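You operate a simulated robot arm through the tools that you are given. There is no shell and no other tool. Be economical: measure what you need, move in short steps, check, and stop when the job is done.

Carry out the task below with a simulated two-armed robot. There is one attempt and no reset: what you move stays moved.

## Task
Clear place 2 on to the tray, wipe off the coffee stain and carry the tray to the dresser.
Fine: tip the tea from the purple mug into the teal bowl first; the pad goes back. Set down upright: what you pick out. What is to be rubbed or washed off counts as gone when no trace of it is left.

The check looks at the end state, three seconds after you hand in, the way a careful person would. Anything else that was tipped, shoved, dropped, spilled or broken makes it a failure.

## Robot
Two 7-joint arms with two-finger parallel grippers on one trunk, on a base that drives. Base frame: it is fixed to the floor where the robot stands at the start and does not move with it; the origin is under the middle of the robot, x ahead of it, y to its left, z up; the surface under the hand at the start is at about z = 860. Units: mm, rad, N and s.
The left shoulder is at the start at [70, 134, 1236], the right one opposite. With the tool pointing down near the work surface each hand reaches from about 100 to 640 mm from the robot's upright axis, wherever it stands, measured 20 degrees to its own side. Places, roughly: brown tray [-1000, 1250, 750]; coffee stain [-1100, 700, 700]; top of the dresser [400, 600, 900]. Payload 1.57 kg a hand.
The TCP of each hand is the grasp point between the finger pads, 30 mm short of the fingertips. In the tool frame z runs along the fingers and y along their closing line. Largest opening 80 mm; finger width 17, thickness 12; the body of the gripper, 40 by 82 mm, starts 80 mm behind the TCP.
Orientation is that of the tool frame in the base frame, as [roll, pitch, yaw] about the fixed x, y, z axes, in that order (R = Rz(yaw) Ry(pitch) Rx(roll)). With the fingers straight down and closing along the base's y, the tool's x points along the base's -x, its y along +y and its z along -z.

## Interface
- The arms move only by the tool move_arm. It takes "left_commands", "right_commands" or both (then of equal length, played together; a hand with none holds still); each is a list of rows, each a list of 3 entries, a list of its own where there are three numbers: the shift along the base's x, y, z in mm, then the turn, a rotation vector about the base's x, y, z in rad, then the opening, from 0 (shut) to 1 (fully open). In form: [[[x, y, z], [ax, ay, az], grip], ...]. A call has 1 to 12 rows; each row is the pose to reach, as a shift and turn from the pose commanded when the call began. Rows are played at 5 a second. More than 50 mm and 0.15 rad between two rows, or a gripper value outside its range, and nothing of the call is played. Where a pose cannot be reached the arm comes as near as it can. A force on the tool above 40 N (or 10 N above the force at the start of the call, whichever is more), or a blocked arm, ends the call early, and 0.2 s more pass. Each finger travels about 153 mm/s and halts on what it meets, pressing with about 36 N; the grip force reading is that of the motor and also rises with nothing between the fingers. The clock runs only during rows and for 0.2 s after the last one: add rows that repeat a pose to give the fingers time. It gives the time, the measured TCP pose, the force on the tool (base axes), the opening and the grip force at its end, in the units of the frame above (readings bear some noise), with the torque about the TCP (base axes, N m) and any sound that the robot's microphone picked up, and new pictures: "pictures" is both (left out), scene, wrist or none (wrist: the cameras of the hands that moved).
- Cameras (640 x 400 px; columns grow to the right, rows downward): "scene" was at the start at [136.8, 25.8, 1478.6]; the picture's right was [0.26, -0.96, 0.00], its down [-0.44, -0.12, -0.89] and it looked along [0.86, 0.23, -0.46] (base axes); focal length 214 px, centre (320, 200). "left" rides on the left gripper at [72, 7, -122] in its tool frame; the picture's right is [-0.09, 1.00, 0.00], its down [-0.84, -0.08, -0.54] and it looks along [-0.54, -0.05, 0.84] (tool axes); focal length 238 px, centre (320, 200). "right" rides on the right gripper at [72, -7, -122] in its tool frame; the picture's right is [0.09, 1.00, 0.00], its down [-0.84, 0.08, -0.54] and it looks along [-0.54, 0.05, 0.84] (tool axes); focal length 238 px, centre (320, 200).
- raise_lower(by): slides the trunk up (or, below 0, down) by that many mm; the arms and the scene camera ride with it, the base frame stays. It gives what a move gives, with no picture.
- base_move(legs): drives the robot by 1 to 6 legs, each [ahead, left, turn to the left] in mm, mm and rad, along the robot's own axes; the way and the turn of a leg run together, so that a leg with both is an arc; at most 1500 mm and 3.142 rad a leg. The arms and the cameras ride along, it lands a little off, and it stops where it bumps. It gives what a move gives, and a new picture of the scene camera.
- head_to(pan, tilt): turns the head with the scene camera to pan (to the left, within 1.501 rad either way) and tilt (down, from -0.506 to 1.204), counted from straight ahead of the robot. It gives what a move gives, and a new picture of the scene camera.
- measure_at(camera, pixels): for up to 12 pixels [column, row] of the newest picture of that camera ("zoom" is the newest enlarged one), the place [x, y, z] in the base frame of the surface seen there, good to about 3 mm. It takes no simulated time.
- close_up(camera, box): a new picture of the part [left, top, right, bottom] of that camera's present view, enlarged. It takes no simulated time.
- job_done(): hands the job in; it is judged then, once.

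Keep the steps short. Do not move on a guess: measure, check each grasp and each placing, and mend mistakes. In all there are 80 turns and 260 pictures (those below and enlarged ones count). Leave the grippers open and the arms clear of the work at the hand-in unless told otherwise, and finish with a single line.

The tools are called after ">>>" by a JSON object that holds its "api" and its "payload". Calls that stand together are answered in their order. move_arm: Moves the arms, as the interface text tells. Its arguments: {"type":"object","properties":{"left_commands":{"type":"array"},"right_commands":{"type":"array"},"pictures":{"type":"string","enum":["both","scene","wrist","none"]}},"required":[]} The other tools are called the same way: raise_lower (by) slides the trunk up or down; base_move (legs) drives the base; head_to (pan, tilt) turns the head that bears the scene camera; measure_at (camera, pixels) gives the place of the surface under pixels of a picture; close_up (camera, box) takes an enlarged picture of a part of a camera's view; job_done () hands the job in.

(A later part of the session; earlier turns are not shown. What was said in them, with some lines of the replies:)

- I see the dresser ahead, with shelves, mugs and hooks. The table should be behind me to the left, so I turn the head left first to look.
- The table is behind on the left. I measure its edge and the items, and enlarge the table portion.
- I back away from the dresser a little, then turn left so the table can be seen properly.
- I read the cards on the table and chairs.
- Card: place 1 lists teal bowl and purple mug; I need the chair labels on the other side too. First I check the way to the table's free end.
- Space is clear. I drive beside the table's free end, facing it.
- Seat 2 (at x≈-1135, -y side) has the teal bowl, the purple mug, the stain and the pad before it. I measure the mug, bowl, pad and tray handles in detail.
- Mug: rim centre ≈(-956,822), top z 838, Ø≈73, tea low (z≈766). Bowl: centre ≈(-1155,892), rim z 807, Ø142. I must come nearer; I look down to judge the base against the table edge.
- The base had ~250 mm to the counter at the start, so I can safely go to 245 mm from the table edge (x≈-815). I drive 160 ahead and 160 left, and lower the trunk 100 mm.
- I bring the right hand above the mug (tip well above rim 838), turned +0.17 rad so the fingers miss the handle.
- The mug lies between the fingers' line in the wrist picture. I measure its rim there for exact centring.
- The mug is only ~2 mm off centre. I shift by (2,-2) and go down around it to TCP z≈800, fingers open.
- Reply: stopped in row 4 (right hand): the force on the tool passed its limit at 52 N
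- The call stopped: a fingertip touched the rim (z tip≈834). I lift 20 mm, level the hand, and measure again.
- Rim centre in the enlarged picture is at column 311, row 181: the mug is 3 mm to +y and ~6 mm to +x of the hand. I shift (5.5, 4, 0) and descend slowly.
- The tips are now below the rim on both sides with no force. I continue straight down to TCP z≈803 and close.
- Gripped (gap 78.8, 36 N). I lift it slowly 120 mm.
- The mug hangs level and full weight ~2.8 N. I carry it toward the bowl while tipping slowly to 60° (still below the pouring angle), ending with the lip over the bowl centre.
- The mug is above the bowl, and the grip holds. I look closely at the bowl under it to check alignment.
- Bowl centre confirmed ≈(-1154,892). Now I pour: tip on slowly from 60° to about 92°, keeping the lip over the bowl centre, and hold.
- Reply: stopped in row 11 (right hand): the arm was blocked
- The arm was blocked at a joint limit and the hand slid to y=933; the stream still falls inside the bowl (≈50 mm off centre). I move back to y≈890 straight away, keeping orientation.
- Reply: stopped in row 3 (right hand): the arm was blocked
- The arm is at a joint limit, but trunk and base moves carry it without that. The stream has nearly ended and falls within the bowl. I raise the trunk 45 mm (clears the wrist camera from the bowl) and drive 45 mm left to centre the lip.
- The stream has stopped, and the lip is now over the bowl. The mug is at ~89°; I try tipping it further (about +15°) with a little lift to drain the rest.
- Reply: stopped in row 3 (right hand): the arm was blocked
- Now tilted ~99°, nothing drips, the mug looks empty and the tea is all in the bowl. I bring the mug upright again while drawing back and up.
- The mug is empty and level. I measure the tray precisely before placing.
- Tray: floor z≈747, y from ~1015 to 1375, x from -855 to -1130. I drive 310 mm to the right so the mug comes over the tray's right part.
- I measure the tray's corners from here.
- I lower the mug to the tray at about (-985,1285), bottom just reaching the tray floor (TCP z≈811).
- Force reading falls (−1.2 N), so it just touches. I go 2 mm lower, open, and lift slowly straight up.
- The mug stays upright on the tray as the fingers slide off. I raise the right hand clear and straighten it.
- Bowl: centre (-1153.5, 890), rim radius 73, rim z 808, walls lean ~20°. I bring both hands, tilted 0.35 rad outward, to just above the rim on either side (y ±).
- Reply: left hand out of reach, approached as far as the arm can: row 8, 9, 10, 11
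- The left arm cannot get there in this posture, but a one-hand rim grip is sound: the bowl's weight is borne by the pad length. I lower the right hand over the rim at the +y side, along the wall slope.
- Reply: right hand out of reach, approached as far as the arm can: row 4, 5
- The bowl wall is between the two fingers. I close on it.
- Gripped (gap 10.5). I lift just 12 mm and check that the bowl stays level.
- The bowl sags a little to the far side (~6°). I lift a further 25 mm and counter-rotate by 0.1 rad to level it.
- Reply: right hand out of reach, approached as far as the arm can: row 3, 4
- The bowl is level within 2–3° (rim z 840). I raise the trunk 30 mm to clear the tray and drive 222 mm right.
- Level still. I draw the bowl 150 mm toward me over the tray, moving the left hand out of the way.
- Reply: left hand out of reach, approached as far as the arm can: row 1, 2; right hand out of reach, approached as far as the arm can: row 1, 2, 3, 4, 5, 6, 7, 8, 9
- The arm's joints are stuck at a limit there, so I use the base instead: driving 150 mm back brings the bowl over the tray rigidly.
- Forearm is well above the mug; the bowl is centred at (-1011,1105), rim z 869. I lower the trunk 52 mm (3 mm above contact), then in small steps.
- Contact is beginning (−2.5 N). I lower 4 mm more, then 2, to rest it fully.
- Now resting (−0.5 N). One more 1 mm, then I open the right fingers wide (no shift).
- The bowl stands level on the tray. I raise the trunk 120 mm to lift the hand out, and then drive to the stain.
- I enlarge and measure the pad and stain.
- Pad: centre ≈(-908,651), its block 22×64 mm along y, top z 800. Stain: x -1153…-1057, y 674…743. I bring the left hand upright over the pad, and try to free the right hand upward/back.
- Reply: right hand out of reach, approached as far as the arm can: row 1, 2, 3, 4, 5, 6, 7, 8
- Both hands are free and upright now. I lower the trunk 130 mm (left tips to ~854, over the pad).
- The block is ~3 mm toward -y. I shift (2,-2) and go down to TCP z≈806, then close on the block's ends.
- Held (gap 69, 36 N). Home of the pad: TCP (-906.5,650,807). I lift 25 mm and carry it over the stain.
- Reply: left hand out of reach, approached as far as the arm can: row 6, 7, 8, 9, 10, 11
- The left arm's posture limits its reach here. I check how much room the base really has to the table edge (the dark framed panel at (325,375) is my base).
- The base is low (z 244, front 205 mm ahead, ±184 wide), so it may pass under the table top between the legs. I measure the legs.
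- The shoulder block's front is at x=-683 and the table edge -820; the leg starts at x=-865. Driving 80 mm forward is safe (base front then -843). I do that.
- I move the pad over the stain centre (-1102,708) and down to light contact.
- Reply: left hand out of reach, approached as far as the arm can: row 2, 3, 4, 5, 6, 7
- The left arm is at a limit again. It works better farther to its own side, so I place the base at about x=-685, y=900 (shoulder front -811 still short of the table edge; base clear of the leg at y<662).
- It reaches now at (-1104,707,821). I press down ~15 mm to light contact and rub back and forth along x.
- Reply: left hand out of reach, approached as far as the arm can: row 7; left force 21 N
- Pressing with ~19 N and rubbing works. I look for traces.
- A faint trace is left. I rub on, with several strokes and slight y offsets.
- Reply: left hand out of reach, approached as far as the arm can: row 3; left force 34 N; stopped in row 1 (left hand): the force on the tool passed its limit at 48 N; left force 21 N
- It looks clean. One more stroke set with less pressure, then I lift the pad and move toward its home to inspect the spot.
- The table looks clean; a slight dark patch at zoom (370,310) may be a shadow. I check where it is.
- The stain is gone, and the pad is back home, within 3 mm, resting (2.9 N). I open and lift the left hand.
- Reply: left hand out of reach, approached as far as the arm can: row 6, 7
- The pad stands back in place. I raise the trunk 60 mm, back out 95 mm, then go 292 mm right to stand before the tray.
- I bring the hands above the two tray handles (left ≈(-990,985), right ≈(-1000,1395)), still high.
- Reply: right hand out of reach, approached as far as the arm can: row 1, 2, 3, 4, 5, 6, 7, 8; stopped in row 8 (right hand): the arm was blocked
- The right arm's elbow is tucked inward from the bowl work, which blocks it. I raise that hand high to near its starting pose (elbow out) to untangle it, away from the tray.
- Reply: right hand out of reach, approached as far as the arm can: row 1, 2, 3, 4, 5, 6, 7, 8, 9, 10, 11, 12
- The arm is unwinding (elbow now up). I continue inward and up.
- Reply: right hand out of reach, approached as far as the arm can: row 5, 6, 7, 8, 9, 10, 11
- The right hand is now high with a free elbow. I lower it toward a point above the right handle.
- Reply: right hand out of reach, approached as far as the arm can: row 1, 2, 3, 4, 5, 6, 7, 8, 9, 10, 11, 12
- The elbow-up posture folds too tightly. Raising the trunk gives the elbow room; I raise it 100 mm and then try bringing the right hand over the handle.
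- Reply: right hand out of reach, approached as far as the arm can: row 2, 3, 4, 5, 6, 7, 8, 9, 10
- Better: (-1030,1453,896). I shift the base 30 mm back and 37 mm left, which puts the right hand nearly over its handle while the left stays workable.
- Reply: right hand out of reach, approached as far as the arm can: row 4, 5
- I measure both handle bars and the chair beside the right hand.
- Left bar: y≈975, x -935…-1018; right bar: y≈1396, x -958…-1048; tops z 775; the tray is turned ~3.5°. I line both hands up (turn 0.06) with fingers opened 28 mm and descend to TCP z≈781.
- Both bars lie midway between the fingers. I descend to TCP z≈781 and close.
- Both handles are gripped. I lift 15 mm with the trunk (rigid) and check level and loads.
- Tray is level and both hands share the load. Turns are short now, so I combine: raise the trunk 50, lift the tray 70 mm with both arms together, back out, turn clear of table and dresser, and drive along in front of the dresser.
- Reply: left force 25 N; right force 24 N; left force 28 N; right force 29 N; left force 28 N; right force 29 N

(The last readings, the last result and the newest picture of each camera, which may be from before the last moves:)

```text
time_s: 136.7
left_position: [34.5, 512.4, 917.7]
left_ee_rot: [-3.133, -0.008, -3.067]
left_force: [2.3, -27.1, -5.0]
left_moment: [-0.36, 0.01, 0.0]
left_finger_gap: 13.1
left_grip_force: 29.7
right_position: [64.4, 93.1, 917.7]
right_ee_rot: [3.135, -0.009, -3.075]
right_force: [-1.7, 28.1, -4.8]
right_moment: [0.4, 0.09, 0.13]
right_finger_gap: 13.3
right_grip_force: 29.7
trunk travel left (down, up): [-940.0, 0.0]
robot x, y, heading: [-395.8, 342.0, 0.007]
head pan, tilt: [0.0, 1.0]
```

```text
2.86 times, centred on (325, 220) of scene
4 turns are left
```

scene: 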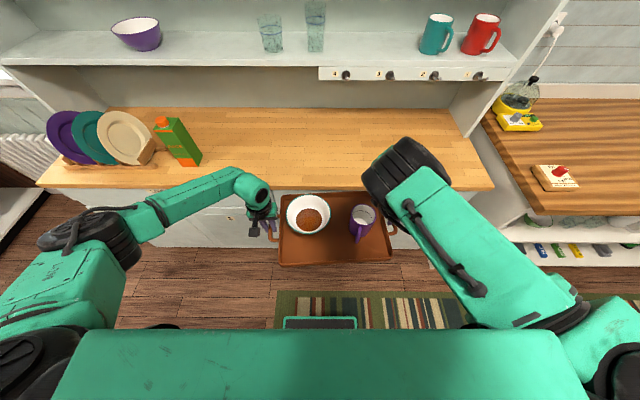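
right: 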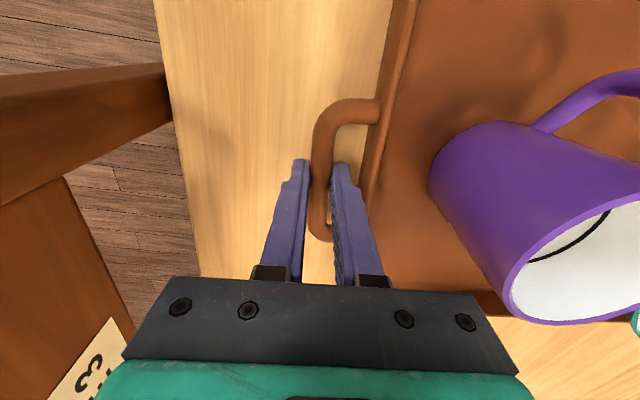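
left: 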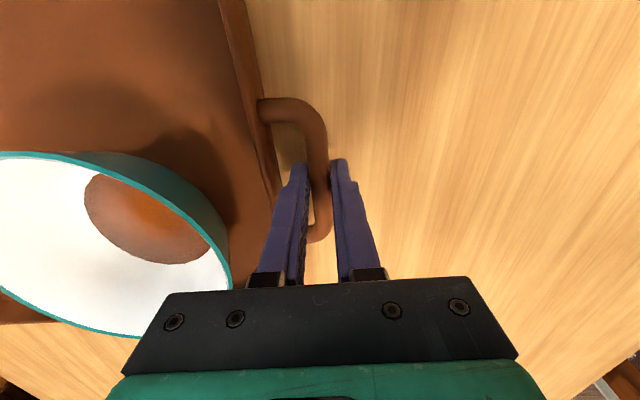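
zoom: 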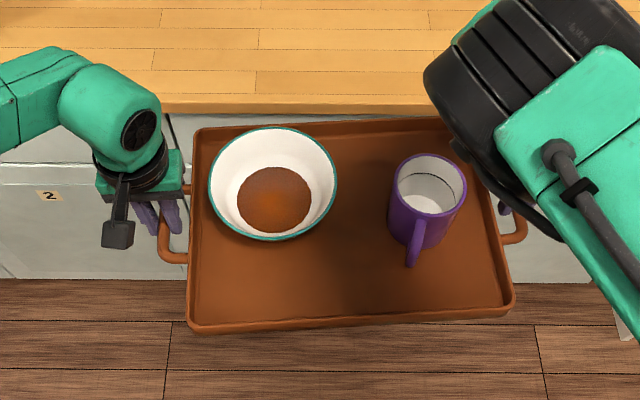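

The counter ahead is empty (x 240–760, z≈861); the tray bottom is at ~878. I drive 365 mm forward so the tray is wholly over it, then lower by the trunk in small steps.

>>> {"api": "base_move", "payload": {"legs": [[365, 0, 0]]}}

>>> {"api": "raise_lower", "payload": {"by": -12}}

>>> {"api": "raise_lower", "payload": {"by": -3}}

>>> {"api": "raise_lower", "payload": {"by": -2}}

>>> {"api": "close_up", "payload": {"camera": "scene", "box": [230, 150, 420, 290]}}

>>> {"api": "measure_at", "payload": {"camera": "zoom", "pixels": [[190, 325], [505, 305], [350, 318], [350, 345], [200, 130], [350, 270], [160, 340], [540, 320]]}}

>>> {"api": "close_up", "payload": {"camera": "left", "box": [0, 0, 640, 400]}}

>>> {"api": "close_up", "payload": {"camera": "right", "box": [0, 0, 640, 400]}}

```text
time_s: 139.0
left_position: [394.1, 516.1, 917.7]
left_ee_rot: [-3.135, -0.005, -3.067]
left_force: [0.8, -3.0, -4.8]
left_moment: [-0.05, 0.04, -0.04]
left_finger_gap: 13.4
left_grip_force: 30.0
right_position: [425.4, 97.0, 918.0]
right_ee_rot: [3.133, -0.007, -3.073]
right_force: [-1.4, 1.6, -4.7]
right_moment: [0.03, 0.05, 0.1]
right_finger_gap: 13.3
right_grip_force: 30.6
trunk travel left (down, up): [-940.0, 0.0]
robot x, y, heading: [-31.5, 345.4, 0.008]
head pan, tilt: [0.0, 1.0]
```

scene: 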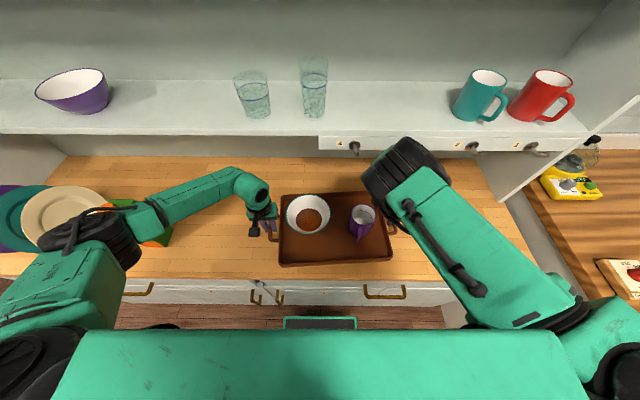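

```text
time_s: 139.6
left_position: [394.5, 516.5, 904.2]
left_ee_rot: [-3.134, -0.006, -3.065]
left_force: [0.0, 0.1, -4.8]
left_moment: [0.05, -0.06, -0.04]
left_finger_gap: 13.2
left_grip_force: 30.6
right_position: [426.5, 97.8, 906.1]
right_ee_rot: [3.133, -0.008, -3.073]
right_force: [-0.9, 1.4, -5.2]
right_moment: [0.01, 0.13, 0.1]
right_finger_gap: 13.4
right_grip_force: 30.5
trunk travel left (down, up): [-928.0, 12.0]
robot x, y, heading: [-33.6, 346.3, 0.011]
head pan, tilt: [0.0, 1.0]
```

```text
time_s: 140.2
left_position: [396.1, 516.0, 903.8]
left_ee_rot: [-3.132, -0.004, -3.067]
left_force: [1.8, -2.6, -4.6]
left_moment: [0.06, -0.93, 0.05]
left_finger_gap: 13.4
left_grip_force: 30.1
right_position: [426.6, 96.1, 904.5]
right_ee_rot: [3.134, -0.006, -3.072]
right_force: [1.2, 0.8, 6.9]
right_moment: [0.03, -0.48, 0.15]
right_finger_gap: 13.4
right_grip_force: 30.0
trunk travel left (down, up): [-925.0, 15.0]
robot x, y, heading: [-29.7, 345.8, 0.011]
head pan, tilt: [0.0, 1.0]
```

```text
time_s: 140.7
left_position: [396.0, 515.3, 901.4]
left_ee_rot: [-3.13, -0.004, -3.067]
left_force: [5.4, -3.2, 5.6]
left_moment: [-0.14, 0.82, 0.03]
left_finger_gap: 13.2
left_grip_force: 30.3
right_position: [425.9, 97.7, 903.8]
right_ee_rot: [3.137, -0.001, -3.073]
right_force: [3.6, 0.8, 25.0]
right_moment: [0.0, 0.11, 0.1]
right_finger_gap: 13.2
right_grip_force: 30.0
trunk travel left (down, up): [-923.0, 17.0]
robot x, y, heading: [-29.8, 341.2, 0.011]
head pan, tilt: [0.0, 1.0]
```

```text
2.86 times, centred on (325, 220) of scene
```

zoom: 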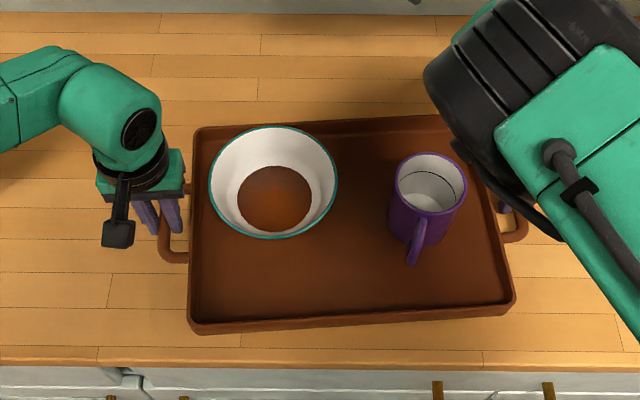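

```text
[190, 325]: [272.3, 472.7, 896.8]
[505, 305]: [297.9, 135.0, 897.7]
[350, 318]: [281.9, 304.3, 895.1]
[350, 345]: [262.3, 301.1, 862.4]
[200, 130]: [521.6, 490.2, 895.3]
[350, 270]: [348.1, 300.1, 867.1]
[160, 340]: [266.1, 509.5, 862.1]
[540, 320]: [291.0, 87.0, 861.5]
```

```text
1.00 times, centred on (320, 200) of left (not enlarged: the box is as wide or as high as the picture)
```

zoom: 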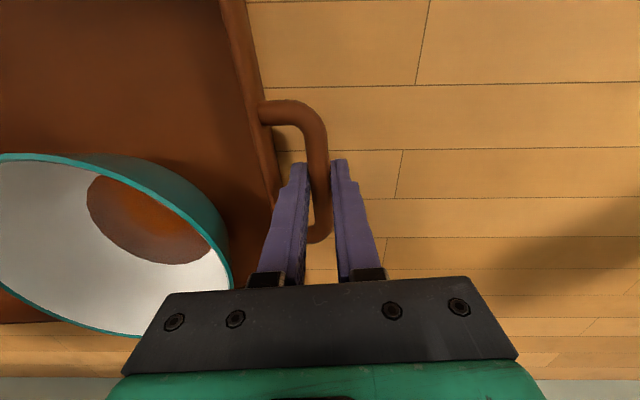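

```text
1.00 times, centred on (320, 200) of right (not enlarged: the box is as wide or as high as the picture)
3 turns are left
```

zoom: 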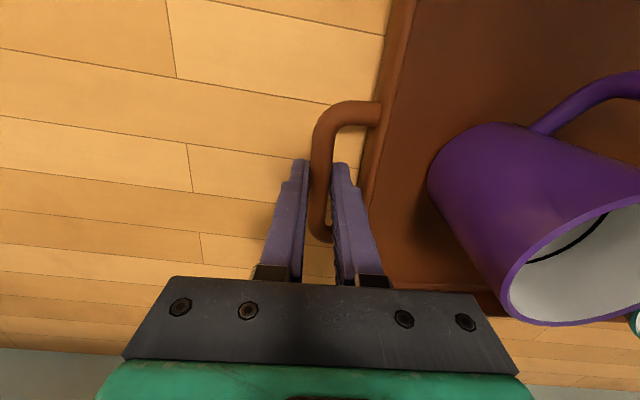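

The tray rests on the counter (left 5.6 N, right 25 N up), wholly inside the edge (x≥272). I settle 1 mm more, open both hands, raise straight up by the trunk, then the arms up and outward.

>>> {"api": "raise_lower", "payload": {"by": -1}}

>>> {"api": "move_arm", "payload": {"left_commands": [[[0, 0, 0], [0, 0, 0], 0.2], [[0, 0, 0], [0, 0, 0], 0.35], [[0, 0, 0], [0, 0, 0], 0.35]], "right_commands": [[[0, 0, 0], [0, 0, 0], 0.2], [[0, 0, 0], [0, 0, 0], 0.35], [[0, 0, 0], [0, 0, 0], 0.35]], "pictures": "none"}}

>>> {"api": "raise_lower", "payload": {"by": 18}}

>>> {"api": "move_arm", "payload": {"left_commands": [[[0, 0, 4], [0, 0, 0], 0.35], [[0, 0, 8], [0, 0, 0], 0.35], [[0, 0, 12], [0, 0, 0], 0.35], [[0, 0, 17], [0, 0, 0], 0.35], [[0, 5, 24], [0, 0, 0], 0.35], [[0, 15, 32], [0, 0, 0], 0.35], [[0, 28, 40], [0, 0, 0], 0.35], [[0, 40, 48], [0, 0, 0], 0.35]], "right_commands": [[[0, 0, 4], [0, 0, 0], 0.35], [[0, 0, 8], [0, 0, 0], 0.35], [[0, 0, 12], [0, 0, 0], 0.35], [[0, 0, 17], [0, 0, 0], 0.35], [[0, -5, 24], [0, 0, 0], 0.35], [[0, -15, 32], [0, 0, 0], 0.35], [[0, -28, 40], [0, 0, 0], 0.35], [[0, -40, 48], [0, 0, 0], 0.35]]}}

>>> {"api": "close_up", "payload": {"camera": "scene", "box": [230, 150, 420, 290]}}

```text
time_s: 141.2
left_position: [394.7, 516.0, 902.8]
left_ee_rot: [-3.131, -0.001, -3.065]
left_force: [3.7, -0.8, 24.7]
left_moment: [-0.05, 0.25, 0.02]
left_finger_gap: 13.4
left_grip_force: 29.9
right_position: [425.7, 96.7, 903.0]
right_ee_rot: [3.137, -0.001, -3.071]
right_force: [12.3, -1.2, 21.7]
right_moment: [0.03, -0.24, 0.14]
right_finger_gap: 13.7
right_grip_force: 29.6
trunk travel left (down, up): [-922.0, 18.0]
robot x, y, heading: [-29.4, 345.0, 0.01]
head pan, tilt: [0.0, 1.0]
```

```text
time_s: 142.0
left_position: [395.8, 515.7, 899.4]
left_ee_rot: [-3.133, -0.005, -3.067]
left_force: [-0.5, -0.1, -1.1]
left_moment: [0.01, 0.01, 0.01]
left_finger_gap: 28.2
left_grip_force: 0.0
right_position: [425.7, 97.0, 899.7]
right_ee_rot: [3.134, -0.009, -3.074]
right_force: [0.4, 0.5, -1.2]
right_moment: [-0.02, -0.01, 0.0]
right_finger_gap: 28.2
right_grip_force: 0.1
trunk travel left (down, up): [-922.0, 18.0]
robot x, y, heading: [-31.5, 344.8, 0.008]
head pan, tilt: [0.0, 1.0]
```

```text
time_s: 142.6
left_position: [393.8, 516.4, 917.8]
left_ee_rot: [-3.134, -0.006, -3.068]
left_force: [0.0, -0.6, 0.5]
left_moment: [-0.01, 0.04, -0.02]
left_finger_gap: 28.1
left_grip_force: 0.1
right_position: [425.1, 98.0, 917.4]
right_ee_rot: [3.132, -0.006, -3.072]
right_force: [0.5, 0.1, -0.2]
right_moment: [0.0, 0.01, 0.04]
right_finger_gap: 28.1
right_grip_force: 0.1
trunk travel left (down, up): [-940.0, 0.0]
robot x, y, heading: [-30.4, 344.1, 0.015]
head pan, tilt: [0.0, 1.0]
```

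```text
time_s: 144.4
left_position: [384.3, 568.9, 969.0]
left_ee_rot: [-3.119, 0.007, -3.064]
left_force: [0.1, 0.7, -0.4]
left_moment: [0.02, 0.01, 0.0]
left_finger_gap: 27.9
left_grip_force: 0.1
right_position: [419.3, 74.0, 977.6]
right_ee_rot: [-3.137, 0.008, -3.062]
right_force: [0.3, 0.7, 0.3]
right_moment: [-0.02, 0.0, 0.03]
right_finger_gap: 28.0
right_grip_force: 0.1
trunk travel left (down, up): [-940.0, 0.0]
robot x, y, heading: [-30.9, 344.9, 0.012]
head pan, tilt: [0.0, 1.0]
```

scene: 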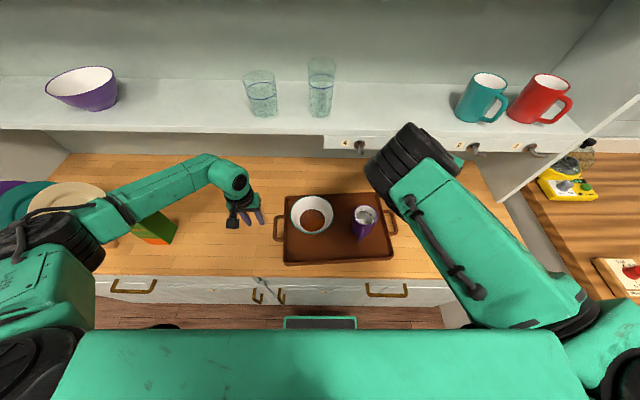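
right: 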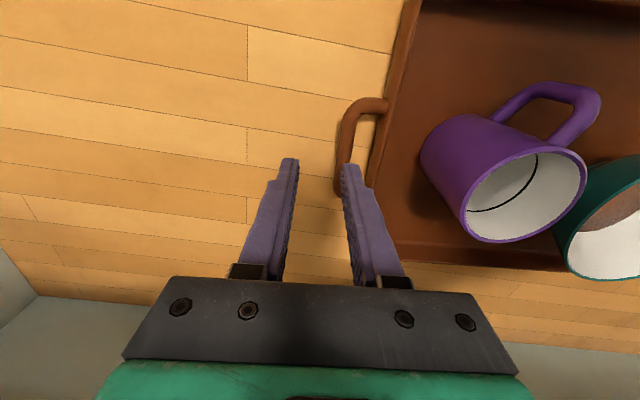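
left: 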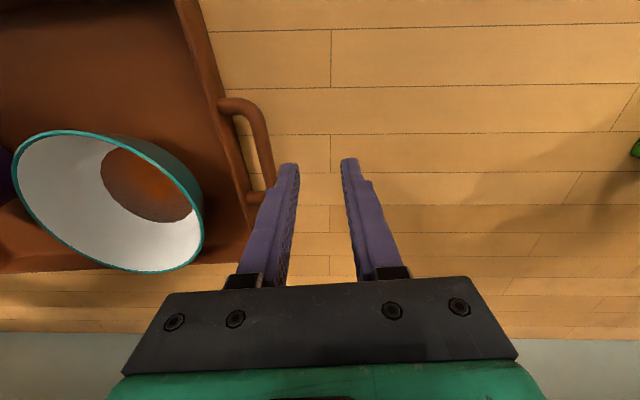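

```text
2.86 times, centred on (325, 220) of scene
2 turns are left
```

zoom: 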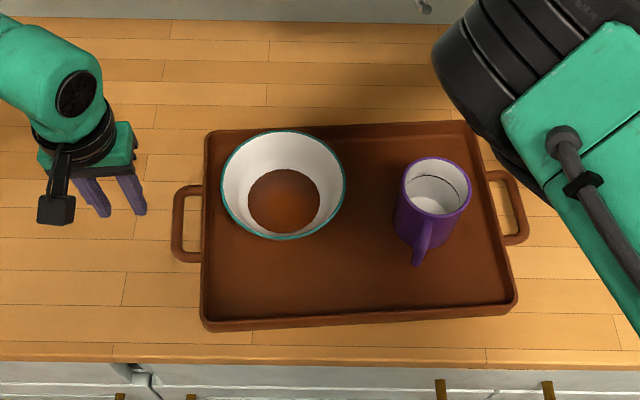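

The tray stands on the dresser with bowl and mug upright, and both hands are clear above the handles. I back away 330 mm, open the grippers fully, and check once more.

>>> {"api": "base_move", "payload": {"legs": [[-330, 0, 0]]}}

>>> {"api": "move_arm", "payload": {"left_commands": [[[0, 0, 0], [0, 0, 0], 0.7], [[0, 0, 0], [0, 0, 0], 1], [[0, 0, 0], [0, 0, 0], 1]], "right_commands": [[[0, 0, 0], [0, 0, 0], 0.7], [[0, 0, 0], [0, 0, 0], 1], [[0, 0, 0], [0, 0, 0], 1]], "pictures": "scene"}}

```text
time_s: 146.7
left_position: [57.6, 552.4, 965.4]
left_ee_rot: [-3.137, -0.006, -3.068]
left_force: [0.4, -0.5, -0.1]
left_moment: [0.03, 0.01, -0.01]
left_finger_gap: 28.0
left_grip_force: 0.1
right_position: [89.0, 54.1, 966.7]
right_ee_rot: [3.134, -0.01, -3.07]
right_force: [0.3, -0.5, 0.8]
right_moment: [0.04, 0.01, 0.0]
right_finger_gap: 27.9
right_grip_force: 0.2
trunk travel left (down, up): [-940.0, 0.0]
robot x, y, heading: [-369.5, 341.4, 0.01]
head pan, tilt: [0.0, 1.0]
```

scene: 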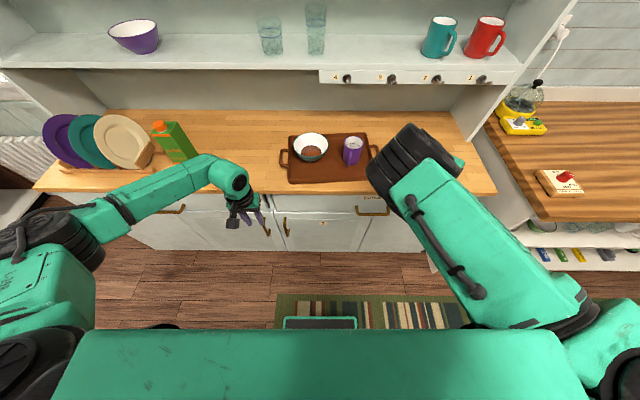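

```text
time_s: 147.5
left_position: [55.3, 551.3, 967.0]
left_ee_rot: [-3.136, -0.004, -3.065]
left_force: [0.7, -0.2, 0.4]
left_moment: [-0.03, 0.01, 0.02]
left_finger_gap: 80.1
left_grip_force: 0.1
right_position: [87.5, 53.9, 965.7]
right_ee_rot: [3.133, -0.007, -3.071]
right_force: [0.4, 0.2, 0.6]
right_moment: [0.01, -0.01, 0.0]
right_finger_gap: 80.1
right_grip_force: 0.1
trunk travel left (down, up): [-940.0, 0.0]
robot x, y, heading: [-372.4, 341.2, 0.011]
head pan, tilt: [0.0, 1.0]
1 turns are left
```

scene: 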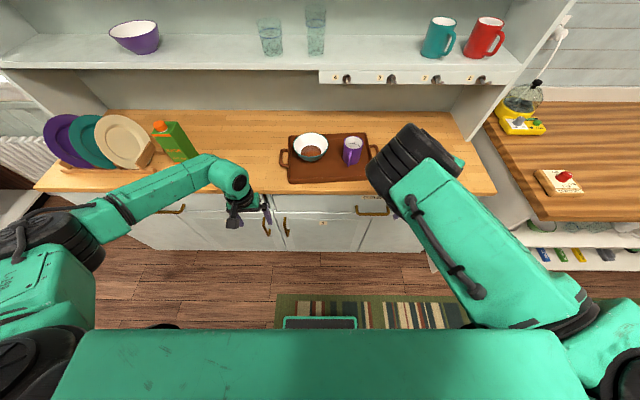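

The tray stands on the dresser with the bowl and mug upright, the grippers are open and the arms are clear, so I hand in.

>>> {"api": "job_done", "payload": {}}

```text
The job is handed in.
```

The job is handed in: the tea is in the teal bowl, bowl and mug stand upright on the tray on the dresser, no trace of the coffee stain showed, and the pad is back within about 3 mm of its spot.
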